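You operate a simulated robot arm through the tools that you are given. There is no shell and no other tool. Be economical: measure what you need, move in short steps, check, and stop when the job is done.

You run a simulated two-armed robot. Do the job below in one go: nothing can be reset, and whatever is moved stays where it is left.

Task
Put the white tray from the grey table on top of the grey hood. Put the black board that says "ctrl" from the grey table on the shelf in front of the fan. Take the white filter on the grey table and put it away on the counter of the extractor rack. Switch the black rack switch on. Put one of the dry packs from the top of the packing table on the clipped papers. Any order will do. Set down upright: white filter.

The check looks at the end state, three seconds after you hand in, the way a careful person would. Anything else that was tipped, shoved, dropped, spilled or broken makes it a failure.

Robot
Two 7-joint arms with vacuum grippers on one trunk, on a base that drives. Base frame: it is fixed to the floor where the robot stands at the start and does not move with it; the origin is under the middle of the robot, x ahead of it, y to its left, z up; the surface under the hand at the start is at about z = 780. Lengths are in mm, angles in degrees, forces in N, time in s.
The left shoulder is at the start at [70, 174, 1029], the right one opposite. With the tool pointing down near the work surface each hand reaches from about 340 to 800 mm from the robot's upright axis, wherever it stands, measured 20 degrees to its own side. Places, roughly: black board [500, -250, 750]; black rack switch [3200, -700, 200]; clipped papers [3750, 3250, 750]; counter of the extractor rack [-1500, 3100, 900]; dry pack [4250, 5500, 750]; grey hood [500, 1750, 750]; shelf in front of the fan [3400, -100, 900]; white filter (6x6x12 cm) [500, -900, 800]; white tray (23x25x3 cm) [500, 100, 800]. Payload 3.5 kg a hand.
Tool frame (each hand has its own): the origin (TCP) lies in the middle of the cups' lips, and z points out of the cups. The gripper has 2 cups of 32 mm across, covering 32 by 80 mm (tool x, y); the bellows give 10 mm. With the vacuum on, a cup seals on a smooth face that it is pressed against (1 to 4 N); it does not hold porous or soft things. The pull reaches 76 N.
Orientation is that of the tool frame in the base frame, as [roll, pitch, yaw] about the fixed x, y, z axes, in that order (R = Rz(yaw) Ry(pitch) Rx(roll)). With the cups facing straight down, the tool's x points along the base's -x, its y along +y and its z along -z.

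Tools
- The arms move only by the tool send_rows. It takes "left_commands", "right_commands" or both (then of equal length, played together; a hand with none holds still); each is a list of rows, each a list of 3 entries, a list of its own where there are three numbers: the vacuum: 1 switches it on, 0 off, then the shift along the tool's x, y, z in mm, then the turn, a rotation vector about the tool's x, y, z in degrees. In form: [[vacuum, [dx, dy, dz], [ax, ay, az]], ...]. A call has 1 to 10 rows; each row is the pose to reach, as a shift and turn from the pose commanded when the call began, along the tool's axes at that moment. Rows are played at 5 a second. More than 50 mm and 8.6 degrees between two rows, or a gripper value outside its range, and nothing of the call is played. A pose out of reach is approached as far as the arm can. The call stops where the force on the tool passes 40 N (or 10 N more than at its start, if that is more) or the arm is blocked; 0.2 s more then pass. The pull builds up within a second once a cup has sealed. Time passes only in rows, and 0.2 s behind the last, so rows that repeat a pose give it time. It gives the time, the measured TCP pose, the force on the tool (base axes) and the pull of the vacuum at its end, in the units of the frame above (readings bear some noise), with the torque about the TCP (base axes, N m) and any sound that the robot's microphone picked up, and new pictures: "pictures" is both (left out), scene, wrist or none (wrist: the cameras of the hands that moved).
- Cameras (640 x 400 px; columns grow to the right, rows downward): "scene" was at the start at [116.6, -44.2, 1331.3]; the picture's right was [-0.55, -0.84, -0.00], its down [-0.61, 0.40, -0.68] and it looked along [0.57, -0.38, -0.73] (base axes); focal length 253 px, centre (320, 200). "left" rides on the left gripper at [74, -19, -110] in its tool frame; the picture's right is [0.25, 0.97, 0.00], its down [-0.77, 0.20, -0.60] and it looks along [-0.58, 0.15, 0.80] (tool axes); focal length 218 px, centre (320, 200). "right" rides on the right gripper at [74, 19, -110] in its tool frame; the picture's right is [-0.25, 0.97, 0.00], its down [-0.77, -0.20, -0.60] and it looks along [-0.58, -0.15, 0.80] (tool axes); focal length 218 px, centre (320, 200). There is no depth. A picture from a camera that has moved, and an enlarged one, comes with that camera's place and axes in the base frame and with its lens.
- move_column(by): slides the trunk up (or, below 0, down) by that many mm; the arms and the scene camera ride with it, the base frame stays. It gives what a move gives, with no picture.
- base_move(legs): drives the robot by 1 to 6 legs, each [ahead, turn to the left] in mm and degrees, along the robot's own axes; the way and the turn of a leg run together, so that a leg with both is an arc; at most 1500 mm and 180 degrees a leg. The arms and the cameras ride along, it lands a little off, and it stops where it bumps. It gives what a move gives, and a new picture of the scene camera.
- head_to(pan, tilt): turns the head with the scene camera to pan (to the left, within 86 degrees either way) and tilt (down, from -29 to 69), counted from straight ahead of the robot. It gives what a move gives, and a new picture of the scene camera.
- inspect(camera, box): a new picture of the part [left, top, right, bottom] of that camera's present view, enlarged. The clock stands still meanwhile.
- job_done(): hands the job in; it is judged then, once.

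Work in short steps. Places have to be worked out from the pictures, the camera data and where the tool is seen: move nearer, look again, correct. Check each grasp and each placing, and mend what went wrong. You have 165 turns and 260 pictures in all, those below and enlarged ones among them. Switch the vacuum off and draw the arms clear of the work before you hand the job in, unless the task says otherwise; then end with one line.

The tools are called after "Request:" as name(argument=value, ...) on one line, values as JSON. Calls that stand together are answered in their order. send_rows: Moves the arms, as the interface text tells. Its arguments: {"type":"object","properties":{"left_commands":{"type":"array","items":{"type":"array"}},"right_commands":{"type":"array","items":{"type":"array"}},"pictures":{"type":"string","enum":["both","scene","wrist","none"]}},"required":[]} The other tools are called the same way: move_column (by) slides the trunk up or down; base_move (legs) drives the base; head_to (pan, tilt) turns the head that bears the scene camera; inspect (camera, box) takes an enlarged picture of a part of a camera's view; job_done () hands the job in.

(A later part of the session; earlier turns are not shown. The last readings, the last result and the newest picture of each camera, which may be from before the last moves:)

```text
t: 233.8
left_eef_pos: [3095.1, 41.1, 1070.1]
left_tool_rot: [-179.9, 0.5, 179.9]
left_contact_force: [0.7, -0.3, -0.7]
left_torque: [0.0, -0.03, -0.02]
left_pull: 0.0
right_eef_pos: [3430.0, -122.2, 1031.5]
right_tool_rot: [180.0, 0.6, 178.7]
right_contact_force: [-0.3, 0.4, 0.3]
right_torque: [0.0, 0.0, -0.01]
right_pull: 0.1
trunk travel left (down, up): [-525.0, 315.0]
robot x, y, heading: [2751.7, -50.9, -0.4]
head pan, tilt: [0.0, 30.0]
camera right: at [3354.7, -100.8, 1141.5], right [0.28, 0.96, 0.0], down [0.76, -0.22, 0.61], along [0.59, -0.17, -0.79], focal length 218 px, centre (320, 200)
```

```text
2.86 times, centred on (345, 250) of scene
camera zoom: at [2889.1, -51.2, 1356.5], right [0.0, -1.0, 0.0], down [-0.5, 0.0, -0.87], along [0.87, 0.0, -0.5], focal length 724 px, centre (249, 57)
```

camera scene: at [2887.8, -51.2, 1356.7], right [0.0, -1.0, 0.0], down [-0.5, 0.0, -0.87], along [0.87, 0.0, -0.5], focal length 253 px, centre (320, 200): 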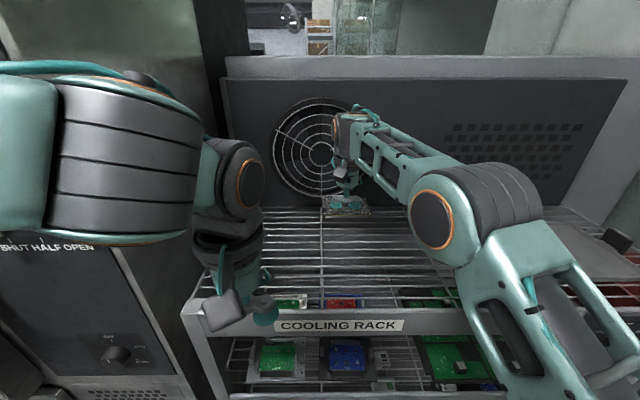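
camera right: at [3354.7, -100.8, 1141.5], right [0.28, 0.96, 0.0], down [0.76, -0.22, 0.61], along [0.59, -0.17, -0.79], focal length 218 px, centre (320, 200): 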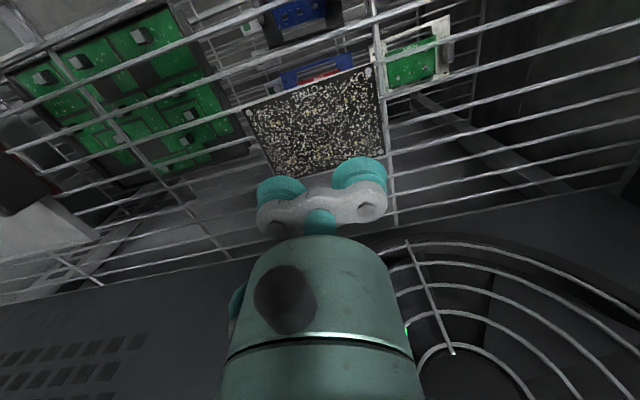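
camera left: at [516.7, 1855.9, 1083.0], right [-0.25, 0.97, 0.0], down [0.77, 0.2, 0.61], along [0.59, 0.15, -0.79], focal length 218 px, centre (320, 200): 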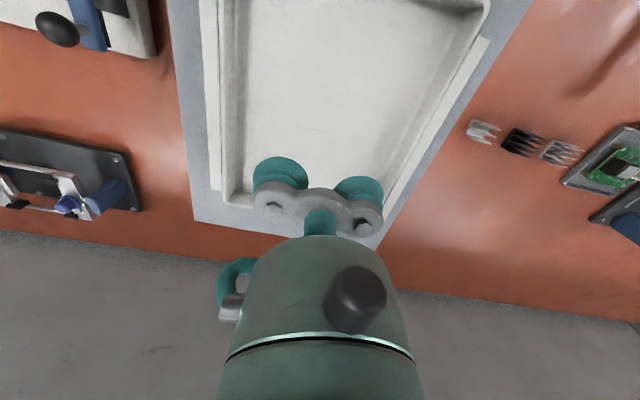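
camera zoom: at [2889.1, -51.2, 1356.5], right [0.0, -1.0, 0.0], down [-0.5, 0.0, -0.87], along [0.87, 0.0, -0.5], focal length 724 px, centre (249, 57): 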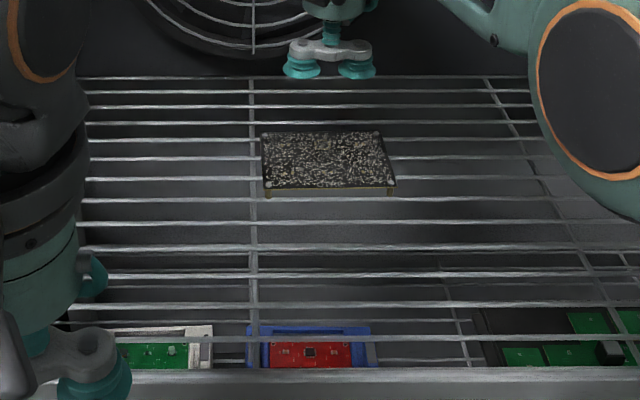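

The board rests level in front of the fan. I retract the right hand and back the robot away to look for the switch.

Request:
send_rows(right_commands=[[0, [0, -10, -40], [0, 0, 0]], [0, [20, -40, -60], [0, 0, 0]], [0, [50, -75, -60], [0, 0, 0]], [0, [90, -95, -60], [0, 0, 0]], [0, [135, -105, -60], [0, 0, 0]], [0, [180, -110, -60], [0, 0, 0]], [0, [225, -110, -60], [0, 0, 0]], [0, [270, -110, -60], [0, 0, 0]]], pictures="none")

Request:
base_move(legs=[[-450, 0], [0, -30]])

Request:
head_to(pan=0, tilt=40)

```text
t: 235.6
left_eef_pos: [3093.8, 41.1, 1072.3]
left_tool_rot: [-180.0, 0.5, 179.9]
left_contact_force: [-1.0, -0.1, -0.8]
left_torque: [0.01, -0.03, -0.02]
left_pull: 0.1
right_eef_pos: [3150.9, -224.6, 1087.9]
right_tool_rot: [-179.9, 0.7, 178.8]
right_contact_force: [-0.4, 0.3, 0.3]
right_torque: [0.03, 0.01, 0.0]
right_pull: 0.0
trunk travel left (down, up): [-525.0, 315.0]
robot x, y, heading: [2747.9, -54.1, -0.0]
head pan, tilt: [0.0, 30.0]
```

```text
t: 239.8
left_eef_pos: [2645.3, -143.2, 1069.9]
left_tool_rot: [180.0, 0.3, 150.0]
left_contact_force: [0.1, 0.5, -0.3]
left_torque: [0.03, 0.0, -0.04]
left_pull: 0.1
right_eef_pos: [2565.2, -402.5, 1087.6]
right_tool_rot: [180.0, 0.7, 148.8]
right_contact_force: [-1.0, -0.6, 0.3]
right_torque: [0.01, 0.0, 0.01]
right_pull: 0.2
trunk travel left (down, up): [-525.0, 315.0]
robot x, y, heading: [2302.2, -53.8, -30.0]
head pan, tilt: [0.0, 30.0]
camera scene: at [2421.4, -120.7, 1356.6], right [-0.5, -0.87, 0.0], down [-0.43, 0.25, -0.87], along [0.75, -0.43, -0.5], focal length 253 px, centre (320, 200)
```

scene: 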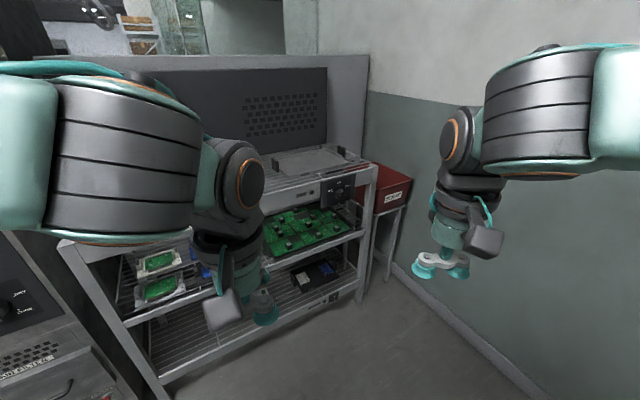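

```text
t: 240.5
left_eef_pos: [2646.4, -143.2, 1070.0]
left_tool_rot: [180.0, 0.3, 150.0]
left_contact_force: [-0.1, -0.4, -0.9]
left_torque: [-0.03, 0.02, 0.05]
left_pull: 0.1
right_eef_pos: [2564.9, -401.9, 1085.6]
right_tool_rot: [180.0, 0.7, 148.8]
right_contact_force: [0.1, 0.0, 0.6]
right_torque: [0.0, -0.02, 0.0]
right_pull: 0.0
trunk travel left (down, up): [-525.0, 315.0]
robot x, y, heading: [2295.2, -48.2, -30.1]
head pan, tilt: [0.0, 40.0]
camera scene: at [2416.7, -118.0, 1341.3], right [-0.5, -0.87, 0.0], down [-0.56, 0.32, -0.77], along [0.66, -0.38, -0.64], focal length 253 px, centre (320, 200)
```

scene: 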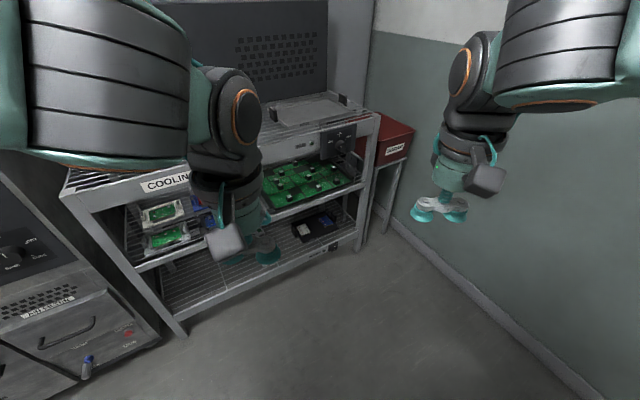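

Request:
inspect(camera="scene", box=[280, 215, 380, 280])

Request:
inspect(camera="scene", box=[270, 110, 400, 190])

```text
6.15 times, centred on (330, 248) of scene
camera zoom: at [2416.7, -118.0, 1341.3], right [-0.5, -0.87, 0.0], down [-0.56, 0.32, -0.77], along [0.66, -0.38, -0.64], focal length 1559 px, centre (258, -92)
```

zoom: 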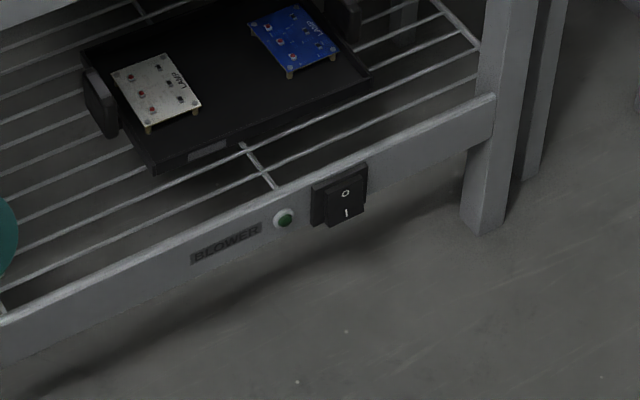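

```text
4.92 times, centred on (335, 150) of scene
camera zoom: at [2416.7, -118.0, 1341.3], right [-0.5, -0.87, 0.0], down [-0.56, 0.32, -0.77], along [0.66, -0.38, -0.64], focal length 1248 px, centre (246, 446)
```

zoom: 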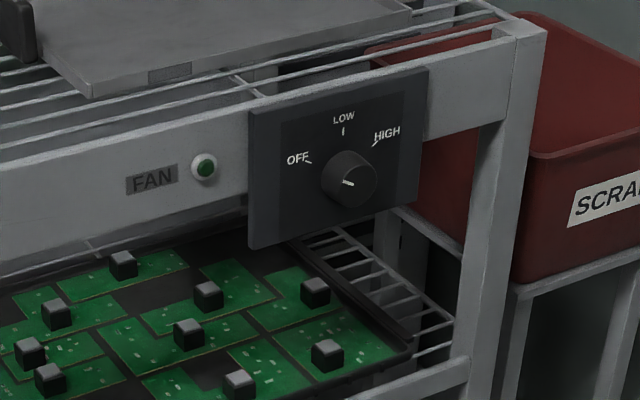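

The BLOWER rocker on the low rail is the black rack switch: "O" at top, "I" at the bottom, so I must press the lower half. I reposition the robot squarely opposite it and look down.

Request:
base_move(legs=[[0, -60], [400, 0], [0, 90]])

Request:
head_to(pan=-10, tilt=45)

```text
t: 249.5
left_eef_pos: [2644.9, -370.3, 1069.8]
left_tool_rot: [-180.0, 0.4, 179.9]
left_contact_force: [0.1, -1.0, -0.8]
left_torque: [0.01, 0.02, 0.0]
left_pull: 0.0
right_eef_pos: [2705.6, -635.2, 1085.5]
right_tool_rot: [-180.0, 0.7, 178.7]
right_contact_force: [-0.4, -0.2, -0.5]
right_torque: [-0.06, -0.03, 0.04]
right_pull: 0.1
trunk travel left (down, up): [-525.0, 315.0]
robot x, y, heading: [2301.6, -460.4, 0.1]
head pan, tilt: [0.0, 40.0]
camera scene: at [2434.3, -462.2, 1341.2], right [0.0, -1.0, 0.0], down [-0.64, 0.0, -0.77], along [0.77, 0.0, -0.64], focal length 253 px, centre (320, 200)
```

scene: 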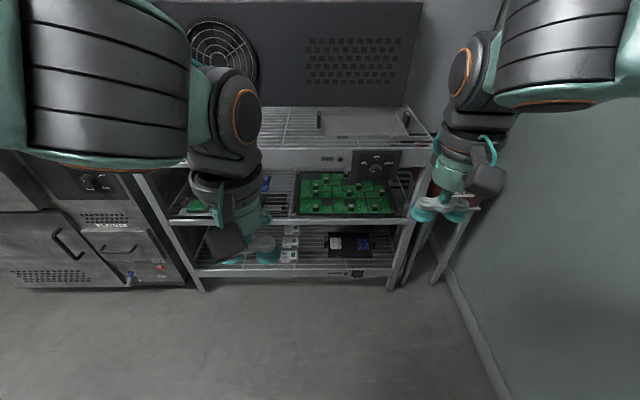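

```text
t: 250.2
left_eef_pos: [2645.8, -370.6, 1070.0]
left_tool_rot: [-180.0, 0.4, 179.9]
left_contact_force: [0.1, -0.1, 0.3]
left_torque: [-0.01, 0.01, 0.0]
left_pull: 0.0
right_eef_pos: [2703.8, -634.9, 1085.5]
right_tool_rot: [180.0, 0.7, 178.7]
right_contact_force: [-0.9, 0.1, 0.3]
right_torque: [0.02, 0.0, -0.01]
right_pull: 0.2
trunk travel left (down, up): [-525.0, 315.0]
robot x, y, heading: [2297.6, -461.1, -0.1]
head pan, tilt: [-10.0, 45.0]
camera scene: at [2429.3, -476.4, 1334.0], right [-0.17, -0.98, 0.0], down [-0.7, 0.12, -0.71], along [0.7, -0.12, -0.71], focal length 253 px, centre (320, 200)
```

scene: 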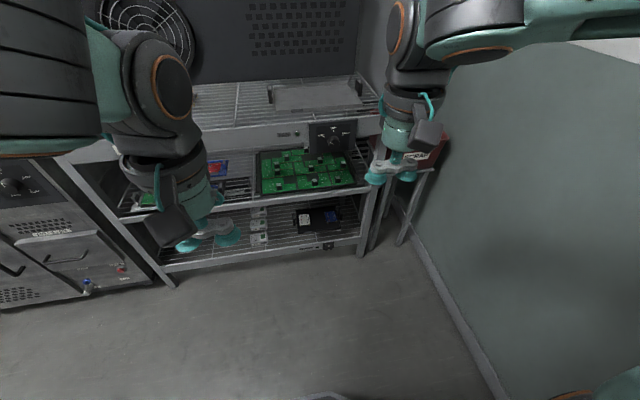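

Triangulated, the switch is at about (3190,-655,200). I lower the trunk in the clear space here.

Request:
move_column(by=-450)

```text
refused: -450 is not a number from -400 to 400
```

Request:
move_column(by=-400)

Request:
send_rows(right_commands=[[0, [-40, 0, 20], [0, 0, 0]], [0, [-80, 0, 40], [0, -8, 0]], [0, [-120, 0, 60], [0, -16, 0]], [0, [-150, 0, 80], [0, -24, 0]], [0, [-170, 0, 100], [0, -32, 0]], [0, [-190, 0, 120], [0, -40, 0]], [0, [-200, 0, 140], [0, -48, 0]], [0, [-200, 0, 160], [0, -48, 0]]], pictures="both")

```text
t: 254.1
left_eef_pos: [2645.6, -370.5, 670.3]
left_tool_rot: [-179.9, 0.5, 179.9]
left_contact_force: [-0.1, -0.7, -0.5]
left_torque: [0.0, 0.01, 0.0]
left_pull: 0.0
right_eef_pos: [2705.6, -634.5, 685.5]
right_tool_rot: [180.0, 0.7, 178.7]
right_contact_force: [-0.7, -0.4, 0.4]
right_torque: [0.01, -0.05, 0.0]
right_pull: 0.1
trunk travel left (down, up): [-125.0, 715.0]
robot x, y, heading: [2299.3, -459.2, -0.1]
head pan, tilt: [-10.0, 45.0]
```

```text
t: 255.9
left_eef_pos: [2646.1, -370.5, 670.2]
left_tool_rot: [180.0, 0.3, 179.9]
left_contact_force: [0.4, -0.6, 0.0]
left_torque: [-0.01, -0.02, -0.01]
left_pull: 0.1
right_eef_pos: [2908.2, -639.4, 528.5]
right_tool_rot: [179.9, 48.7, 178.6]
right_contact_force: [-1.1, -0.6, -0.4]
right_torque: [0.02, -0.01, 0.01]
right_pull: 0.0
trunk travel left (down, up): [-125.0, 715.0]
robot x, y, heading: [2297.7, -465.6, -0.1]
head pan, tilt: [-10.0, 45.0]
camera scene: at [2429.4, -476.4, 934.0], right [-0.17, -0.98, 0.0], down [-0.7, 0.12, -0.71], along [0.7, -0.12, -0.71], focal length 253 px, centre (320, 200)
camera right: at [2775.9, -616.8, 546.2], right [0.19, 0.96, 0.19], down [0.05, -0.2, 0.98], along [0.98, -0.18, -0.09], focal length 218 px, centre (320, 200)
```

scene: 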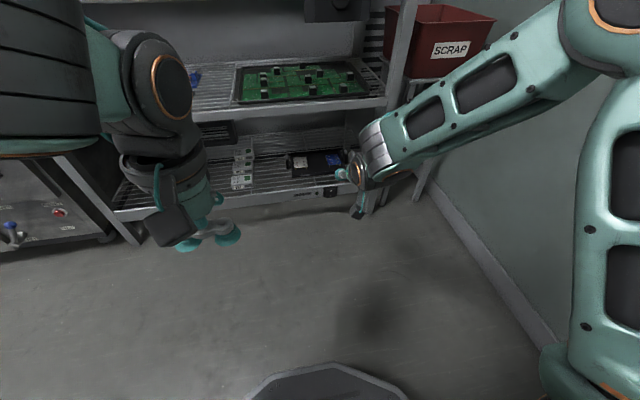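
right: 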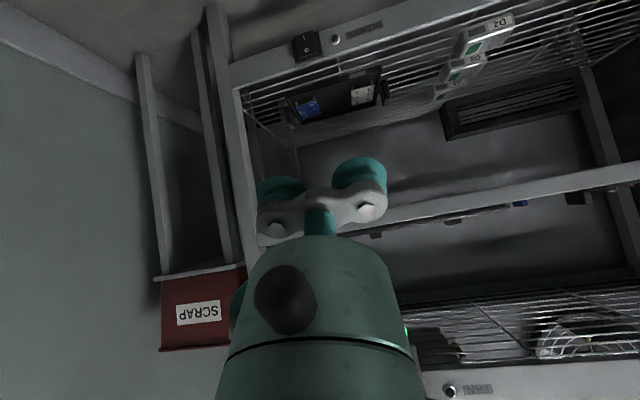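

I lower the trunk 100 more and finish turning the hand to point forward while lowering it.

Request:
move_column(by=-100)

Request:
send_rows(right_commands=[[0, [20, 0, 18], [0, -7, 0]], [0, [45, 0, 40], [0, -14, 0]], [0, [70, 0, 62], [0, -21, 0]], [0, [95, 0, 84], [0, -28, 0]], [0, [120, 0, 106], [0, -35, 0]], [0, [145, 0, 128], [0, -41, 0]], [0, [145, 0, 128], [0, -41, 0]]], pictures="both")

```text
t: 257.2
left_eef_pos: [2645.2, -370.6, 569.9]
left_tool_rot: [-179.9, 0.5, 179.9]
left_contact_force: [0.2, 0.2, 0.5]
left_torque: [-0.01, -0.02, 0.0]
left_pull: 0.0
right_eef_pos: [2907.6, -638.9, 428.7]
right_tool_rot: [-180.0, 48.7, 178.7]
right_contact_force: [-0.4, -0.5, -0.1]
right_torque: [-0.03, 0.03, 0.0]
right_pull: 0.2
trunk travel left (down, up): [-25.0, 815.0]
robot x, y, heading: [2292.4, -461.3, -0.0]
head pan, tilt: [-10.0, 45.0]
```

```text
t: 258.8
left_eef_pos: [2644.7, -370.7, 571.9]
left_tool_rot: [-180.0, 0.3, 179.9]
left_contact_force: [-0.1, -0.1, -0.9]
left_torque: [0.01, 0.0, -0.02]
left_pull: 0.3
right_eef_pos: [2950.0, -608.7, 275.2]
right_tool_rot: [-179.1, 88.0, 179.7]
right_contact_force: [0.5, -0.3, 0.4]
right_torque: [-0.01, -0.02, 0.01]
right_pull: 0.0
right hand out of reach, approached as far as the arm can: row 5, 6, 7
trunk travel left (down, up): [-25.0, 815.0]
robot x, y, heading: [2297.3, -460.5, -0.2]
head pan, tilt: [-10.0, 45.0]
camera scene: at [2429.3, -476.3, 833.9], right [-0.17, -0.98, 0.0], down [-0.7, 0.12, -0.71], along [0.7, -0.12, -0.71], focal length 253 px, centre (320, 200)
camera right: at [2837.2, -586.9, 204.5], right [0.03, 0.97, 0.25], down [-0.58, -0.19, 0.79], along [0.81, -0.17, 0.56], focal length 218 px, centre (320, 200)
```

scene: 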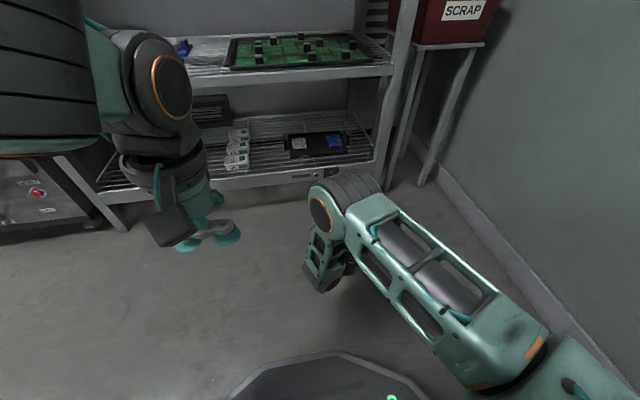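
right: 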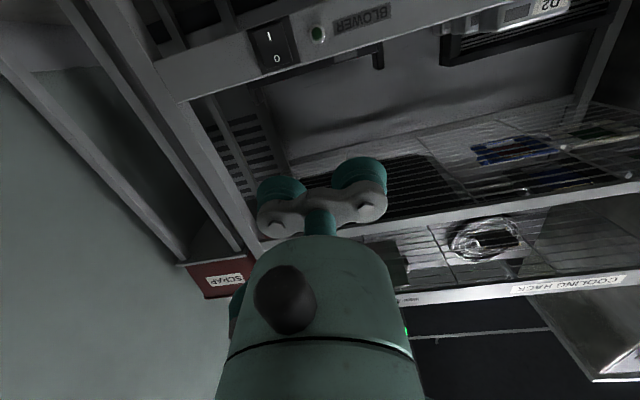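

The hand now points forward. The "I" half is at z≈178, y≈-655 (x≈3190). I try moving down to z≈172, outward, with the +y cup lined up.

Request:
send_rows(right_commands=[[0, [10, -12, 20], [0, 0, 0]], [0, [28, -25, 40], [0, 0, 0]], [0, [46, -38, 60], [0, 0, 0]], [0, [64, -50, 80], [0, 0, 0]], [0, [82, -62, 100], [0, 0, 0]], [0, [104, -70, 110], [0, 0, 0]], [0, [104, -70, 110], [0, 0, 0]]], pictures="both")

```text
t: 260.4
left_eef_pos: [2644.3, -370.1, 571.1]
left_tool_rot: [-180.0, 0.4, 180.0]
left_contact_force: [0.2, -0.5, 0.4]
left_torque: [-0.03, -0.01, 0.05]
left_pull: 0.0
right_eef_pos: [3054.0, -683.9, 169.3]
right_tool_rot: [-176.5, 89.7, -177.8]
right_contact_force: [0.0, -0.2, -0.4]
right_torque: [0.0, -0.02, 0.0]
right_pull: 0.0
trunk travel left (down, up): [-25.0, 815.0]
robot x, y, heading: [2299.3, -463.2, -0.1]
head pan, tilt: [-10.0, 45.0]
camera scene: at [2429.4, -476.4, 833.9], right [-0.17, -0.98, 0.0], down [-0.7, 0.12, -0.71], along [0.7, -0.12, -0.71], focal length 253 px, centre (320, 200)
camera right: at [2943.9, -660.8, 97.2], right [0.02, 0.97, 0.25], down [-0.6, -0.19, 0.77], along [0.8, -0.17, 0.58], focal length 218 px, centre (320, 200)
```

scene: 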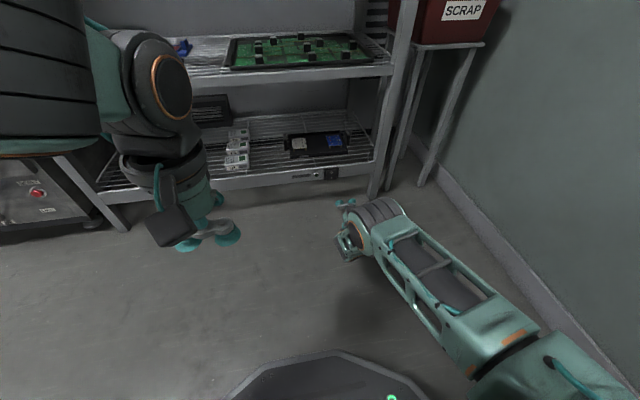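
right: 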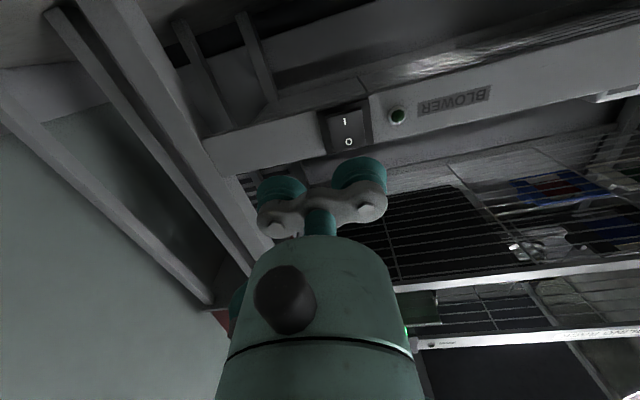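

The lower half "I" is at about (3190,-658,178). I drive ahead 85 mm and re-check.

Request:
base_move(legs=[[85, 0]])

Request:
inspect(camera="right", box=[220, 60, 480, 240])

```text
t: 261.5
left_eef_pos: [2730.9, -370.6, 570.9]
left_tool_rot: [-179.9, 0.4, 179.9]
left_contact_force: [-0.7, 0.8, -0.8]
left_torque: [-0.01, 0.0, 0.0]
left_pull: 0.1
right_eef_pos: [3139.7, -682.3, 171.0]
right_tool_rot: [-178.9, 89.8, 179.9]
right_contact_force: [0.1, 0.7, -0.2]
right_torque: [0.02, 0.01, -0.02]
right_pull: 0.0
trunk travel left (down, up): [-25.0, 815.0]
robot x, y, heading: [2385.1, -459.4, 0.0]
head pan, tilt: [-10.0, 45.0]
camera scene: at [2515.1, -476.6, 834.0], right [-0.18, -0.98, 0.0], down [-0.7, 0.12, -0.71], along [0.7, -0.12, -0.71], focal length 253 px, centre (320, 200)
```

scene: 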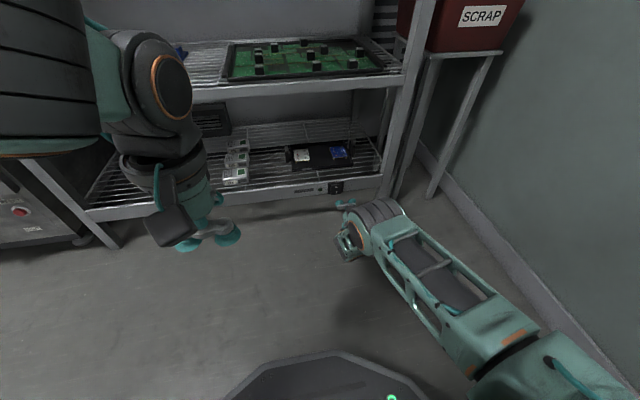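

```text
2.22 times, centred on (350, 150) of right
camera zoom: at [3029.5, -661.1, 97.4], right [0.02, 0.97, 0.25], down [-0.6, -0.19, 0.77], along [0.8, -0.17, 0.58], focal length 485 px, centre (253, 311)
```

zoom: 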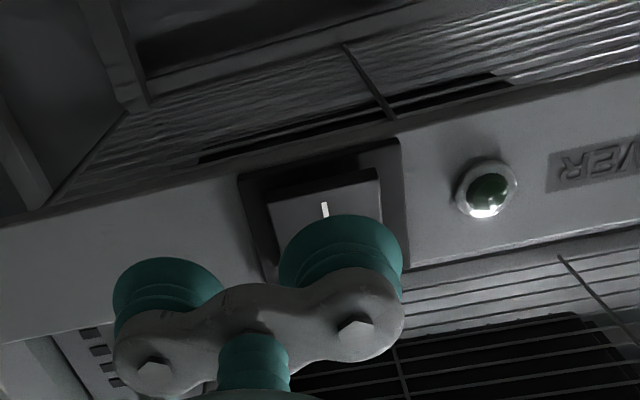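

Cup is lined up with the lower half. I push forward in small steps.

Request:
send_rows(right_commands=[[0, [3, 0, 10], [0, 0, 0]], [0, [3, 0, 20], [0, 0, 0]], [0, [3, 0, 28], [0, 0, 0]], [0, [3, 0, 34], [0, 0, 0]], [0, [3, 0, 40], [0, 0, 0]], [0, [3, 0, 45], [0, 0, 0]], [0, [3, 0, 50], [0, 0, 0]], [0, [3, 0, 50], [0, 0, 0]]], pictures="wrist")

```text
t: 263.3
left_eef_pos: [2731.4, -370.6, 570.2]
left_tool_rot: [-180.0, 0.5, 179.9]
left_contact_force: [0.3, 0.1, 0.3]
left_torque: [0.01, -0.01, 0.02]
left_pull: 0.0
right_eef_pos: [3189.5, -684.6, 166.9]
right_tool_rot: [-177.2, 89.7, -178.6]
right_contact_force: [-0.5, 1.1, -1.1]
right_torque: [0.01, 0.02, -0.01]
right_pull: 0.0
trunk travel left (down, up): [-25.0, 815.0]
robot x, y, heading: [2386.1, -462.5, -0.1]
head pan, tilt: [-10.0, 45.0]
camera right: at [3079.5, -662.4, 94.7], right [0.02, 0.97, 0.25], down [-0.6, -0.19, 0.77], along [0.8, -0.17, 0.58], focal length 218 px, centre (320, 200)
```

right: 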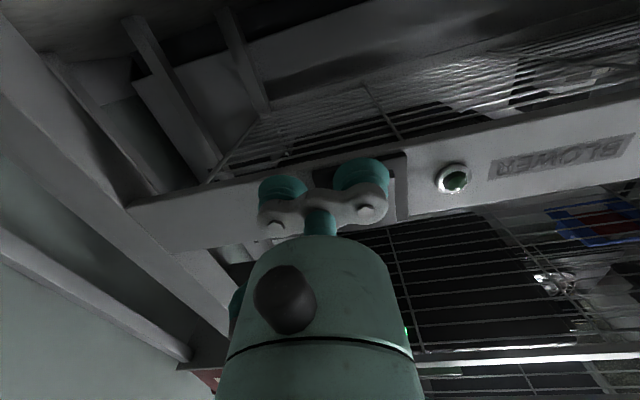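

No contact yet at x=3190; I continue.

Request:
send_rows(right_commands=[[0, [0, 0, 5], [0, 0, 0]], [0, [0, 0, 10], [0, 0, 0]], [0, [0, 0, 14], [0, 0, 0]], [0, [0, 0, 18], [0, 0, 0]], [0, [0, 0, 22], [0, 0, 0]], [0, [0, 0, 26], [0, 0, 0]], [0, [0, 0, 26], [0, 0, 0]]], pictures="wrist")

```text
t: 264.6
left_eef_pos: [2730.2, -370.8, 569.8]
left_tool_rot: [-179.9, 0.4, 179.8]
left_contact_force: [-0.2, 0.6, 0.0]
left_torque: [-0.01, 0.01, 0.02]
left_pull: 0.0
right_eef_pos: [3209.6, -685.7, 159.0]
right_tool_rot: [173.5, 89.3, 172.1]
right_contact_force: [-12.0, 0.4, -0.3]
right_torque: [0.0, -0.18, 0.21]
right_pull: 0.0
trunk travel left (down, up): [-25.0, 815.0]
robot x, y, heading: [2383.4, -459.9, -0.3]
head pan, tilt: [-10.0, 45.0]
stopped in row 6 (right hand): the force on the tool passed its limit at 56 N (the readings are from after the stop); the commanded pose is now the measured one
camera right: at [3098.1, -663.8, 89.1], right [0.03, 0.97, 0.25], down [-0.6, -0.19, 0.78], along [0.8, -0.17, 0.57], focal length 218 px, centre (320, 200)
```

right: 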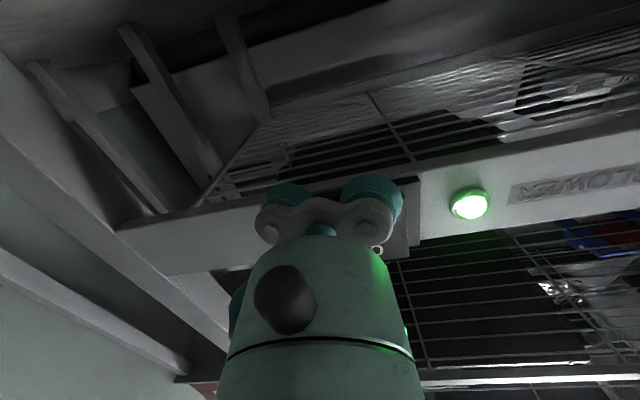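

The BLOWER lamp lights green: the switch is on. I withdraw the hand straight back, then back the robot off.

Request:
send_rows(right_commands=[[0, [0, 0, -15], [0, 0, 0]], [0, [0, 0, -40], [0, 0, 0]], [0, [0, 0, -75], [0, 0, 0]], [0, [0, 0, -110], [0, 0, 0]]], pictures="wrist")

Request:
base_move(legs=[[-85, 0]])

```text
t: 265.6
left_eef_pos: [2730.2, -371.2, 570.2]
left_tool_rot: [180.0, 0.3, 179.9]
left_contact_force: [0.1, 0.3, -0.2]
left_torque: [-0.03, 0.04, 0.01]
left_pull: 0.1
right_eef_pos: [3097.4, -683.9, 162.2]
right_tool_rot: [176.7, 89.2, 175.3]
right_contact_force: [0.2, -0.1, 0.2]
right_torque: [0.02, -0.02, -0.01]
right_pull: 0.2
trunk travel left (down, up): [-25.0, 815.0]
robot x, y, heading: [2385.8, -460.9, -0.2]
head pan, tilt: [-10.0, 45.0]
camera right: at [2987.0, -661.9, 91.6], right [0.03, 0.97, 0.25], down [-0.6, -0.19, 0.78], along [0.8, -0.17, 0.57], focal length 218 px, centre (320, 200)
```

right: 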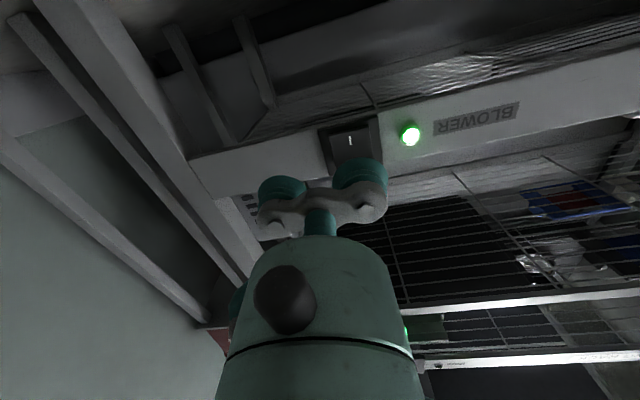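

```text
t: 266.7
left_eef_pos: [2646.4, -371.0, 571.1]
left_tool_rot: [-179.9, 0.4, 179.8]
left_contact_force: [-0.1, 0.4, -0.4]
left_torque: [0.02, 0.02, 0.03]
left_pull: 0.0
right_eef_pos: [3014.5, -683.8, 163.5]
right_tool_rot: [176.8, 89.3, 175.3]
right_contact_force: [0.4, 0.4, 0.2]
right_torque: [0.02, -0.04, 0.0]
right_pull: 0.1
trunk travel left (down, up): [-25.0, 815.0]
robot x, y, heading: [2299.0, -460.1, 0.1]
head pan, tilt: [-10.0, 45.0]
camera scene: at [2430.4, -476.5, 834.0], right [-0.18, -0.98, 0.0], down [-0.7, 0.12, -0.71], along [0.7, -0.12, -0.71], focal length 253 px, centre (320, 200)
```

scene: 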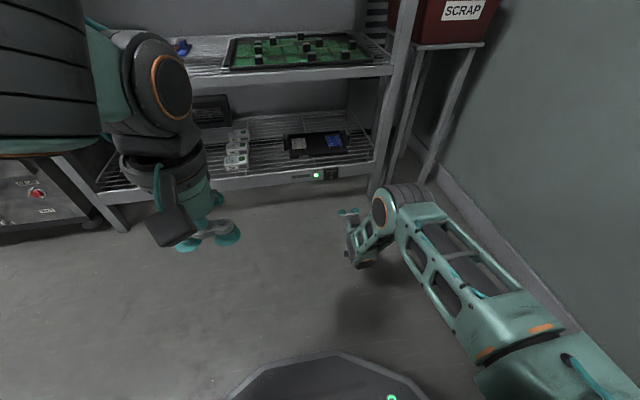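

The lamp stays on. I raise the trunk and turn the hand back to pointing down.

Request:
move_column(by=400)

Request:
send_rows(right_commands=[[0, [-15, 5, -20], [0, 8, 0]], [0, [-30, 10, -40], [0, 16, 0]], [0, [-45, 15, -60], [0, 24, 0]], [0, [-60, 20, -80], [0, 32, 0]], [0, [-75, 25, -110], [0, 40, 0]], [0, [-90, 30, -140], [0, 48, 0]], [0, [-105, 35, -170], [0, 56, 0]], [0, [-120, 40, -200], [0, 64, 0]], [0, [-135, 45, -230], [0, 72, 0]], [0, [-150, 50, -260], [0, 80, 0]]], pictures="none")

Request:
move_column(by=100)

```text
t: 270.5
left_eef_pos: [2647.2, -371.4, 969.8]
left_tool_rot: [180.0, 0.3, 179.8]
left_contact_force: [0.8, -0.6, -0.5]
left_torque: [0.01, 0.0, 0.0]
left_pull: 0.0
right_eef_pos: [3013.9, -683.4, 562.8]
right_tool_rot: [176.7, 89.3, 175.5]
right_contact_force: [0.1, -0.7, -0.4]
right_torque: [-0.04, -0.02, 0.0]
right_pull: 0.1
trunk travel left (down, up): [-425.0, 415.0]
robot x, y, heading: [2298.5, -462.2, -0.1]
head pan, tilt: [-10.0, 45.0]
```

```text
t: 272.7
left_eef_pos: [2646.8, -370.9, 970.8]
left_tool_rot: [180.0, 0.5, 179.8]
left_contact_force: [-0.4, 0.1, 0.5]
left_torque: [0.02, -0.02, 0.03]
left_pull: 0.0
right_eef_pos: [2755.2, -627.8, 716.0]
right_tool_rot: [-180.0, 9.2, 178.6]
right_contact_force: [0.4, -0.4, 0.5]
right_torque: [0.01, -0.02, 0.0]
right_pull: 0.0
trunk travel left (down, up): [-425.0, 415.0]
robot x, y, heading: [2304.3, -462.5, 0.0]
head pan, tilt: [-10.0, 45.0]
```

```text
t: 274.0
left_eef_pos: [2646.5, -369.7, 1069.3]
left_tool_rot: [-179.9, 0.4, 179.9]
left_contact_force: [-0.2, 0.6, 0.6]
left_torque: [-0.01, 0.0, 0.0]
left_pull: 0.2
right_eef_pos: [2757.8, -628.2, 816.3]
right_tool_rot: [179.9, 9.4, 178.6]
right_contact_force: [-0.5, 0.4, -0.1]
right_torque: [-0.02, -0.02, -0.01]
right_pull: 0.0
trunk travel left (down, up): [-525.0, 315.0]
robot x, y, heading: [2297.3, -460.2, -0.0]
head pan, tilt: [-10.0, 45.0]
```

I level and raise the right hand, then turn and drive up the aisle towards the packing table.

Request:
send_rows(right_commands=[[0, [0, 0, -40], [0, 5, 0]], [0, [5, 0, -85], [0, 9.4, 0]], [0, [0, 0, -130], [0, 9.4, 0]], [0, [0, 0, -175], [0, 9.4, 0]], [0, [0, 0, -220], [0, 9.4, 0]], [0, [0, 0, -260], [0, 9.4, 0]]], pictures="none")

Request:
head_to(pan=-30, tilt=20)

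Request:
base_move(legs=[[0, 90], [1500, 0], [1200, 0]])

```text
t: 275.4
left_eef_pos: [2645.7, -371.3, 1070.3]
left_tool_rot: [180.0, 0.5, 179.8]
left_contact_force: [-0.5, 0.1, 0.2]
left_torque: [0.0, -0.03, 0.0]
left_pull: 0.1
right_eef_pos: [2718.3, -627.7, 1072.9]
right_tool_rot: [179.9, -0.1, 178.7]
right_contact_force: [0.6, 0.1, 0.4]
right_torque: [0.02, -0.01, -0.03]
right_pull: 0.0
trunk travel left (down, up): [-525.0, 315.0]
robot x, y, heading: [2300.0, -463.0, -0.5]
head pan, tilt: [-10.0, 45.0]
```

```text
t: 276.3
left_eef_pos: [2646.6, -370.3, 1070.9]
left_tool_rot: [-180.0, 0.3, 179.7]
left_contact_force: [0.8, -0.8, -0.1]
left_torque: [0.0, 0.01, -0.02]
left_pull: 0.1
right_eef_pos: [2716.9, -626.6, 1072.5]
right_tool_rot: [180.0, -0.1, 178.5]
right_contact_force: [-0.1, 1.0, -0.6]
right_torque: [0.01, -0.01, 0.01]
right_pull: 0.0
trunk travel left (down, up): [-525.0, 315.0]
robot x, y, heading: [2299.4, -460.6, -0.1]
head pan, tilt: [-30.0, 20.0]
camera scene: at [2430.9, -509.1, 1372.5], right [-0.5, -0.87, 0.0], down [-0.3, 0.17, -0.94], along [0.81, -0.47, -0.34], focal length 253 px, centre (320, 200)
```

scene: 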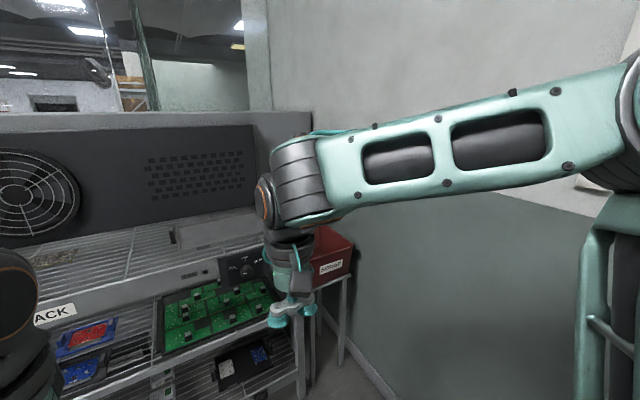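

```text
t: 293.3
left_eef_pos: [2275.9, 2607.3, 1070.3]
left_tool_rot: [-179.9, 0.4, -91.1]
left_contact_force: [-0.4, -0.6, -0.1]
left_torque: [-0.01, 0.0, -0.02]
left_pull: 0.1
right_eef_pos: [2533.2, 2674.4, 1073.7]
right_tool_rot: [-179.9, -0.1, -92.2]
right_contact_force: [-0.4, -0.2, -0.7]
right_torque: [0.01, 0.02, -0.04]
right_pull: 0.0
trunk travel left (down, up): [-525.0, 315.0]
robot x, y, heading: [2363.9, 2258.6, 89.1]
head pan, tilt: [-30.0, 20.0]
camera scene: at [2411.1, 2388.4, 1372.6], right [0.86, -0.52, 0.0], down [-0.18, -0.29, -0.94], along [0.48, 0.81, -0.34], focal length 253 px, centre (320, 200)
```

scene: 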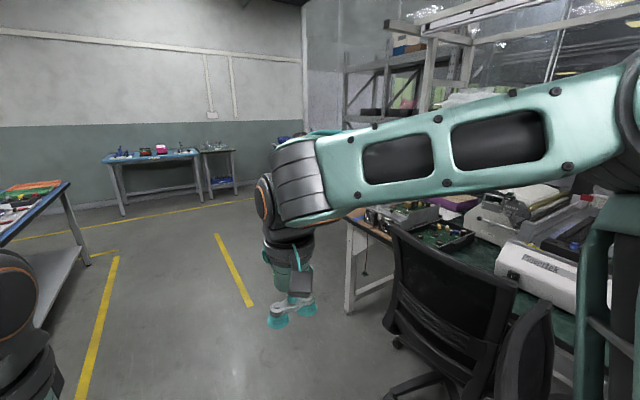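

I drive on to y≈3500 and turn to face the desk to find the clipped papers.

Request:
base_move(legs=[[1200, 2], [0, -91]])

Request:
head_to(pan=0, tilt=25)

```text
t: 303.1
left_eef_pos: [2706.1, 3543.9, 1071.1]
left_tool_rot: [-180.0, 0.4, -178.4]
left_contact_force: [0.2, -0.4, 0.7]
left_torque: [0.0, -0.01, 0.0]
left_pull: 0.2
right_eef_pos: [2784.6, 3289.4, 1073.2]
right_tool_rot: [180.0, -0.1, -179.5]
right_contact_force: [0.1, -0.1, 0.4]
right_torque: [0.0, 0.0, -0.02]
right_pull: 0.0
trunk travel left (down, up): [-525.0, 315.0]
robot x, y, heading: [2360.9, 3444.2, 1.5]
head pan, tilt: [-30.0, 20.0]
camera scene: at [2494.1, 3398.4, 1372.6], right [-0.47, -0.88, 0.0], down [-0.3, 0.16, -0.94], along [0.83, -0.44, -0.34], focal length 253 px, centre (320, 200)
```

scene: 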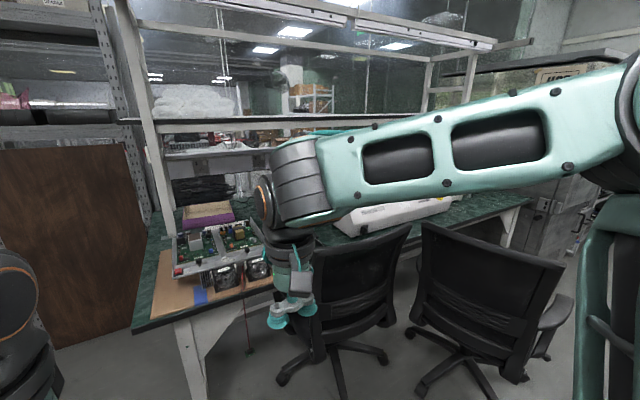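

```text
t: 304.1
left_eef_pos: [2704.5, 3544.2, 1069.8]
left_tool_rot: [-180.0, 0.4, -178.2]
left_contact_force: [0.0, -0.5, -0.7]
left_torque: [-0.01, 0.01, -0.01]
left_pull: 0.1
right_eef_pos: [2784.5, 3289.4, 1073.3]
right_tool_rot: [180.0, -0.1, -179.5]
right_contact_force: [0.5, 0.3, -0.2]
right_torque: [0.01, -0.02, -0.01]
right_pull: 0.1
trunk travel left (down, up): [-525.0, 315.0]
robot x, y, heading: [2363.3, 3440.9, 1.7]
head pan, tilt: [0.0, 25.0]
camera scene: at [2504.2, 3445.4, 1364.6], right [0.03, -1.0, 0.0], down [-0.42, -0.01, -0.91], along [0.91, 0.03, -0.42], focal length 253 px, centre (320, 200)
```

scene: 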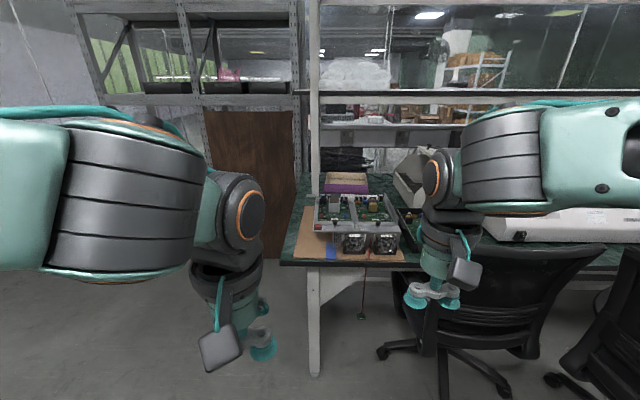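

Request:
inspect(camera="scene", box=[270, 130, 450, 270])

```text
2.86 times, centred on (360, 200) of scene
camera zoom: at [2504.2, 3445.4, 1364.6], right [0.03, -1.0, 0.0], down [-0.42, -0.01, -0.91], along [0.91, 0.03, -0.42], focal length 724 px, centre (206, 200)
```

zoom: 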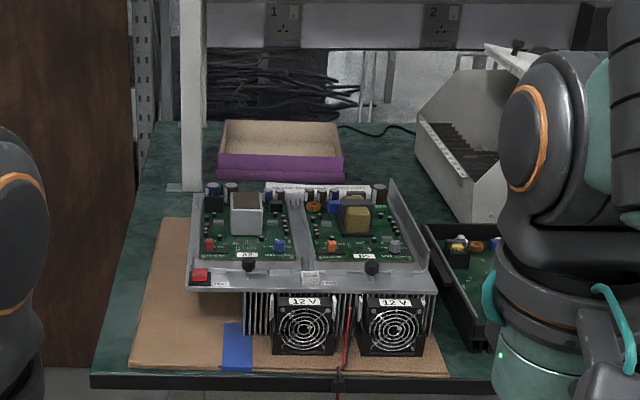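

The power supply hides whatever lies behind it. I raise the trunk to look over it.

Request:
move_column(by=300)

Request:
inspect(camera="scene", box=[270, 200, 450, 340])

Request:
head_to(pan=65, tilt=25)

```text
t: 307.1
left_eef_pos: [2705.7, 3543.3, 1370.3]
left_tool_rot: [-180.0, 0.4, -178.4]
left_contact_force: [0.0, 0.3, 0.1]
left_torque: [0.01, 0.01, -0.02]
left_pull: 0.1
right_eef_pos: [2784.0, 3289.2, 1372.5]
right_tool_rot: [-180.0, -0.1, -179.5]
right_contact_force: [-0.2, 0.3, 0.0]
right_torque: [0.02, 0.01, -0.03]
right_pull: 0.1
trunk travel left (down, up): [-825.0, 15.0]
robot x, y, heading: [2357.6, 3438.8, 1.7]
head pan, tilt: [0.0, 25.0]
```

```text
2.86 times, centred on (360, 270) of scene
camera zoom: at [2504.3, 3445.5, 1664.5], right [0.03, -1.0, 0.0], down [-0.42, -0.01, -0.91], along [0.91, 0.03, -0.42], focal length 724 px, centre (206, 0)
```

zoom: 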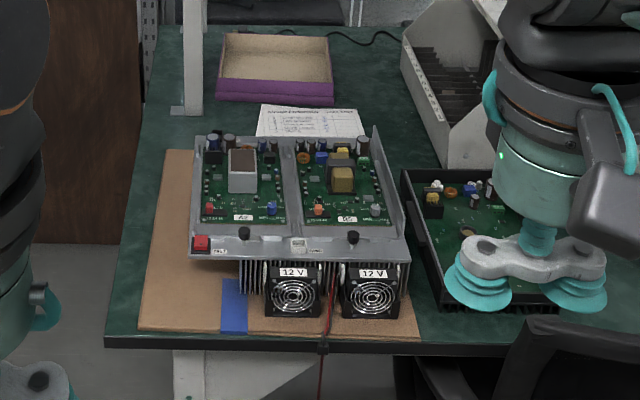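

```text
t: 308.4
left_eef_pos: [2704.7, 3544.4, 1370.3]
left_tool_rot: [-180.0, 0.4, -178.4]
left_contact_force: [-0.5, 0.1, -0.9]
left_torque: [0.02, 0.02, 0.01]
left_pull: 0.1
right_eef_pos: [2786.2, 3289.7, 1372.4]
right_tool_rot: [180.0, 0.0, -179.5]
right_contact_force: [-0.8, -0.9, -0.1]
right_torque: [0.03, 0.01, -0.01]
right_pull: 0.0
trunk travel left (down, up): [-825.0, 15.0]
robot x, y, heading: [2363.4, 3445.6, 1.7]
head pan, tilt: [65.0, 25.0]
camera scene: at [2448.7, 3527.3, 1664.5], right [0.92, -0.4, 0.0], down [-0.17, -0.39, -0.91], along [0.36, 0.83, -0.42], focal length 253 px, centre (320, 200)
```

scene: 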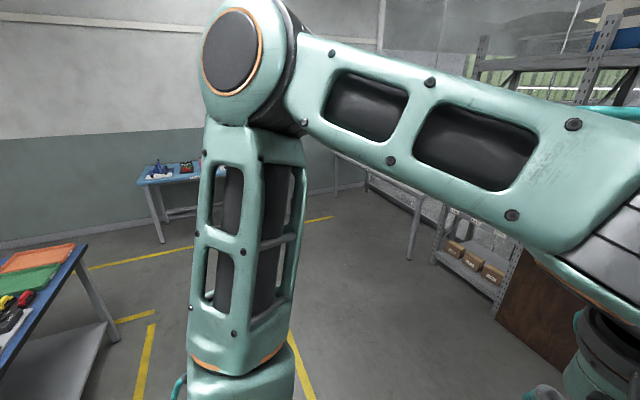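

The clipped papers lie behind the power supply, near (3830,3260), best reached from the desk's left end. First the dry pack: I drive towards the packing table.

Request:
move_column(by=-250)

Request:
head_to(pan=0, tilt=25)

Request:
base_move(legs=[[0, 62], [1050, 0], [1050, 0], [0, -62]])

```text
t: 311.0
left_eef_pos: [2706.2, 3543.7, 1120.3]
left_tool_rot: [-179.9, 0.4, -178.2]
left_contact_force: [0.5, 0.2, 0.0]
left_torque: [-0.01, 0.0, -0.01]
left_pull: 0.2
right_eef_pos: [2785.3, 3290.1, 1122.0]
right_tool_rot: [-180.0, -0.1, -179.5]
right_contact_force: [0.7, 0.7, 1.1]
right_torque: [0.04, 0.02, 0.02]
right_pull: 0.1
trunk travel left (down, up): [-575.0, 265.0]
robot x, y, heading: [2363.4, 3444.2, 1.9]
head pan, tilt: [65.0, 25.0]
```

```text
t: 312.4
left_eef_pos: [2706.6, 3543.6, 1119.9]
left_tool_rot: [180.0, 0.3, -178.3]
left_contact_force: [-0.1, 0.6, -0.3]
left_torque: [0.03, 0.02, 0.01]
left_pull: 0.1
right_eef_pos: [2784.6, 3289.9, 1121.9]
right_tool_rot: [179.9, -0.1, -179.5]
right_contact_force: [-0.2, -0.3, -0.1]
right_torque: [-0.02, 0.03, 0.02]
right_pull: 0.1
trunk travel left (down, up): [-575.0, 265.0]
robot x, y, heading: [2360.1, 3445.6, 1.6]
head pan, tilt: [0.0, 25.0]
camera scene: at [2504.2, 3445.6, 1414.5], right [0.03, -1.0, 0.0], down [-0.42, -0.01, -0.91], along [0.91, 0.03, -0.42], focal length 253 px, centre (320, 200)
```

scene: 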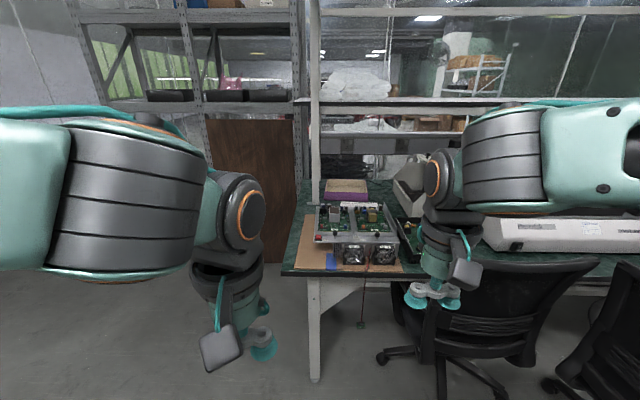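

```text
t: 328.2
left_eef_pos: [3648.3, 5396.2, 1120.2]
left_tool_rot: [180.0, 0.4, 179.7]
left_contact_force: [0.0, -0.9, -0.4]
left_torque: [-0.03, 0.02, 0.02]
left_pull: 0.0
right_eef_pos: [3719.8, 5141.0, 1123.0]
right_tool_rot: [180.0, -0.1, 178.4]
right_contact_force: [-0.2, 0.7, 0.5]
right_torque: [-0.02, -0.03, -0.02]
right_pull: 0.1
trunk travel left (down, up): [-575.0, 265.0]
robot x, y, heading: [3299.3, 5305.4, -0.2]
head pan, tilt: [0.0, 25.0]
camera scene: at [3443.9, 5305.5, 1414.5], right [0.0, -1.0, 0.0], down [-0.42, 0.0, -0.91], along [0.91, 0.0, -0.42], focal length 253 px, centre (320, 200)
```

scene: 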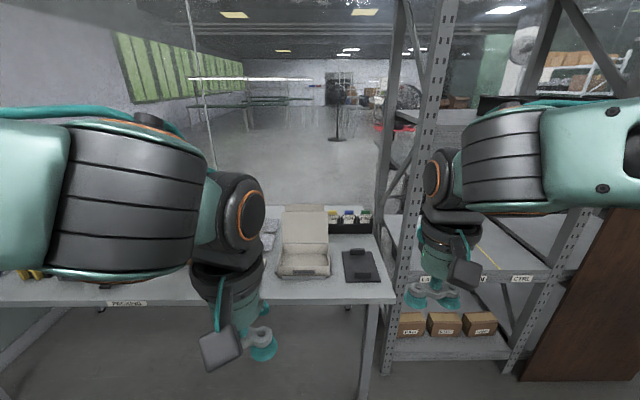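

Request:
inspect(camera="scene", box=[230, 190, 400, 310])

Request:
inspect(camera="left", box=[0, 0, 640, 400])

```text
3.33 times, centred on (315, 250) of scene
camera zoom: at [3443.9, 5305.5, 1414.5], right [0.0, -1.0, 0.0], down [-0.42, 0.0, -0.91], along [0.91, 0.0, -0.42], focal length 845 px, centre (337, 33)
```

zoom: 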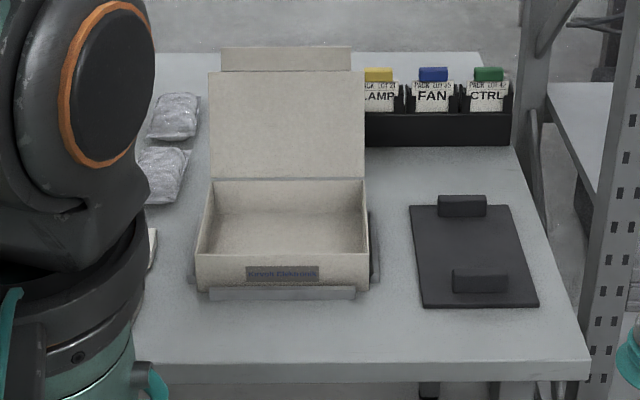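

```text
1.00 times, centred on (320, 200) of left (not enlarged: the box is as wide or as high as the picture)
camera zoom: at [3572.0, 5378.4, 1229.6], right [-0.25, 0.97, 0.0], down [0.77, 0.2, 0.61], along [0.59, 0.15, -0.79], focal length 218 px, centre (320, 200)
```

zoom: 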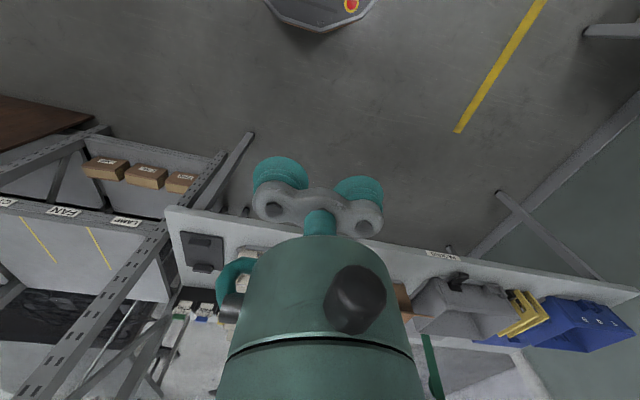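

White pouches (dry packs) lie left of the box, partly hidden by my arm, the nearest at about (4265,5530). I drive closer with a slight shift left.

Request:
base_move(legs=[[0, 12], [330, 0], [0, -12]])

Request:
send_rows(left_commands=[[0, [-30, 30, 0], [0, 0, 0]], [0, [-60, 60, 0], [0, 0, 0]], [0, [-80, 100, 0], [0, 0, 0]], [0, [-80, 100, 0], [0, 0, 0]]], pictures="both")

```text
t: 332.0
left_eef_pos: [3966.3, 5466.4, 1120.7]
left_tool_rot: [-180.0, 0.5, -180.0]
left_contact_force: [0.3, -0.1, 0.4]
left_torque: [-0.03, -0.02, 0.0]
left_pull: 0.1
right_eef_pos: [4038.1, 5210.3, 1123.1]
right_tool_rot: [-180.0, -0.1, 178.6]
right_contact_force: [0.8, -0.3, 0.2]
right_torque: [0.03, 0.04, 0.01]
right_pull: 0.2
trunk travel left (down, up): [-575.0, 265.0]
robot x, y, heading: [3621.2, 5373.2, -0.1]
head pan, tilt: [0.0, 25.0]
camera scene: at [3762.9, 5374.1, 1414.5], right [0.0, -1.0, 0.0], down [-0.42, 0.0, -0.91], along [0.91, 0.0, -0.42], focal length 253 px, centre (320, 200)
```

scene: 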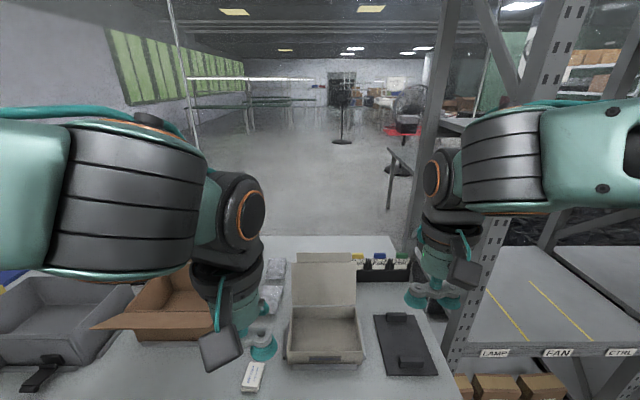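

```text
t: 333.0
left_eef_pos: [4046.5, 5566.6, 1119.9]
left_tool_rot: [179.9, 0.4, -180.0]
left_contact_force: [-0.6, -1.1, 0.1]
left_torque: [0.04, -0.01, -0.04]
left_pull: 0.1
right_eef_pos: [4038.0, 5209.0, 1122.0]
right_tool_rot: [179.9, -0.1, 178.7]
right_contact_force: [-0.1, 0.2, 0.2]
right_torque: [0.0, -0.02, -0.02]
right_pull: 0.1
trunk travel left (down, up): [-575.0, 265.0]
robot x, y, heading: [3624.7, 5376.5, 0.1]
head pan, tilt: [0.0, 25.0]
camera scene: at [3762.6, 5373.4, 1414.6], right [0.0, -1.0, 0.0], down [-0.42, 0.0, -0.91], along [0.91, 0.0, -0.42], focal length 253 px, centre (320, 200)
camera left: at [3970.4, 5547.1, 1229.9], right [-0.25, 0.97, 0.0], down [0.77, 0.2, 0.61], along [0.59, 0.15, -0.79], focal length 218 px, centre (320, 200)
```

scene: 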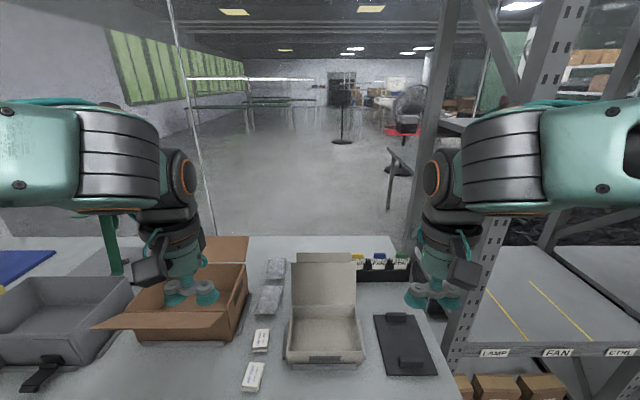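
left: 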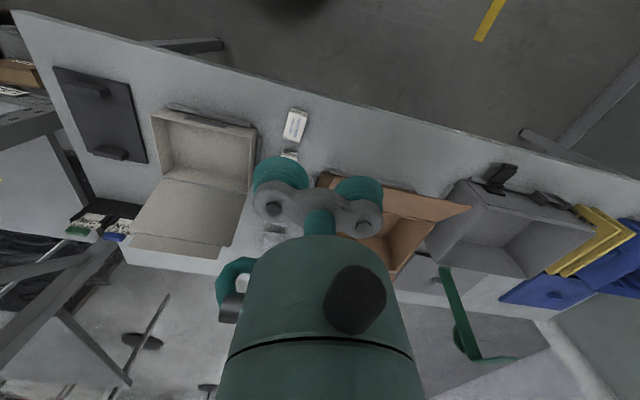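

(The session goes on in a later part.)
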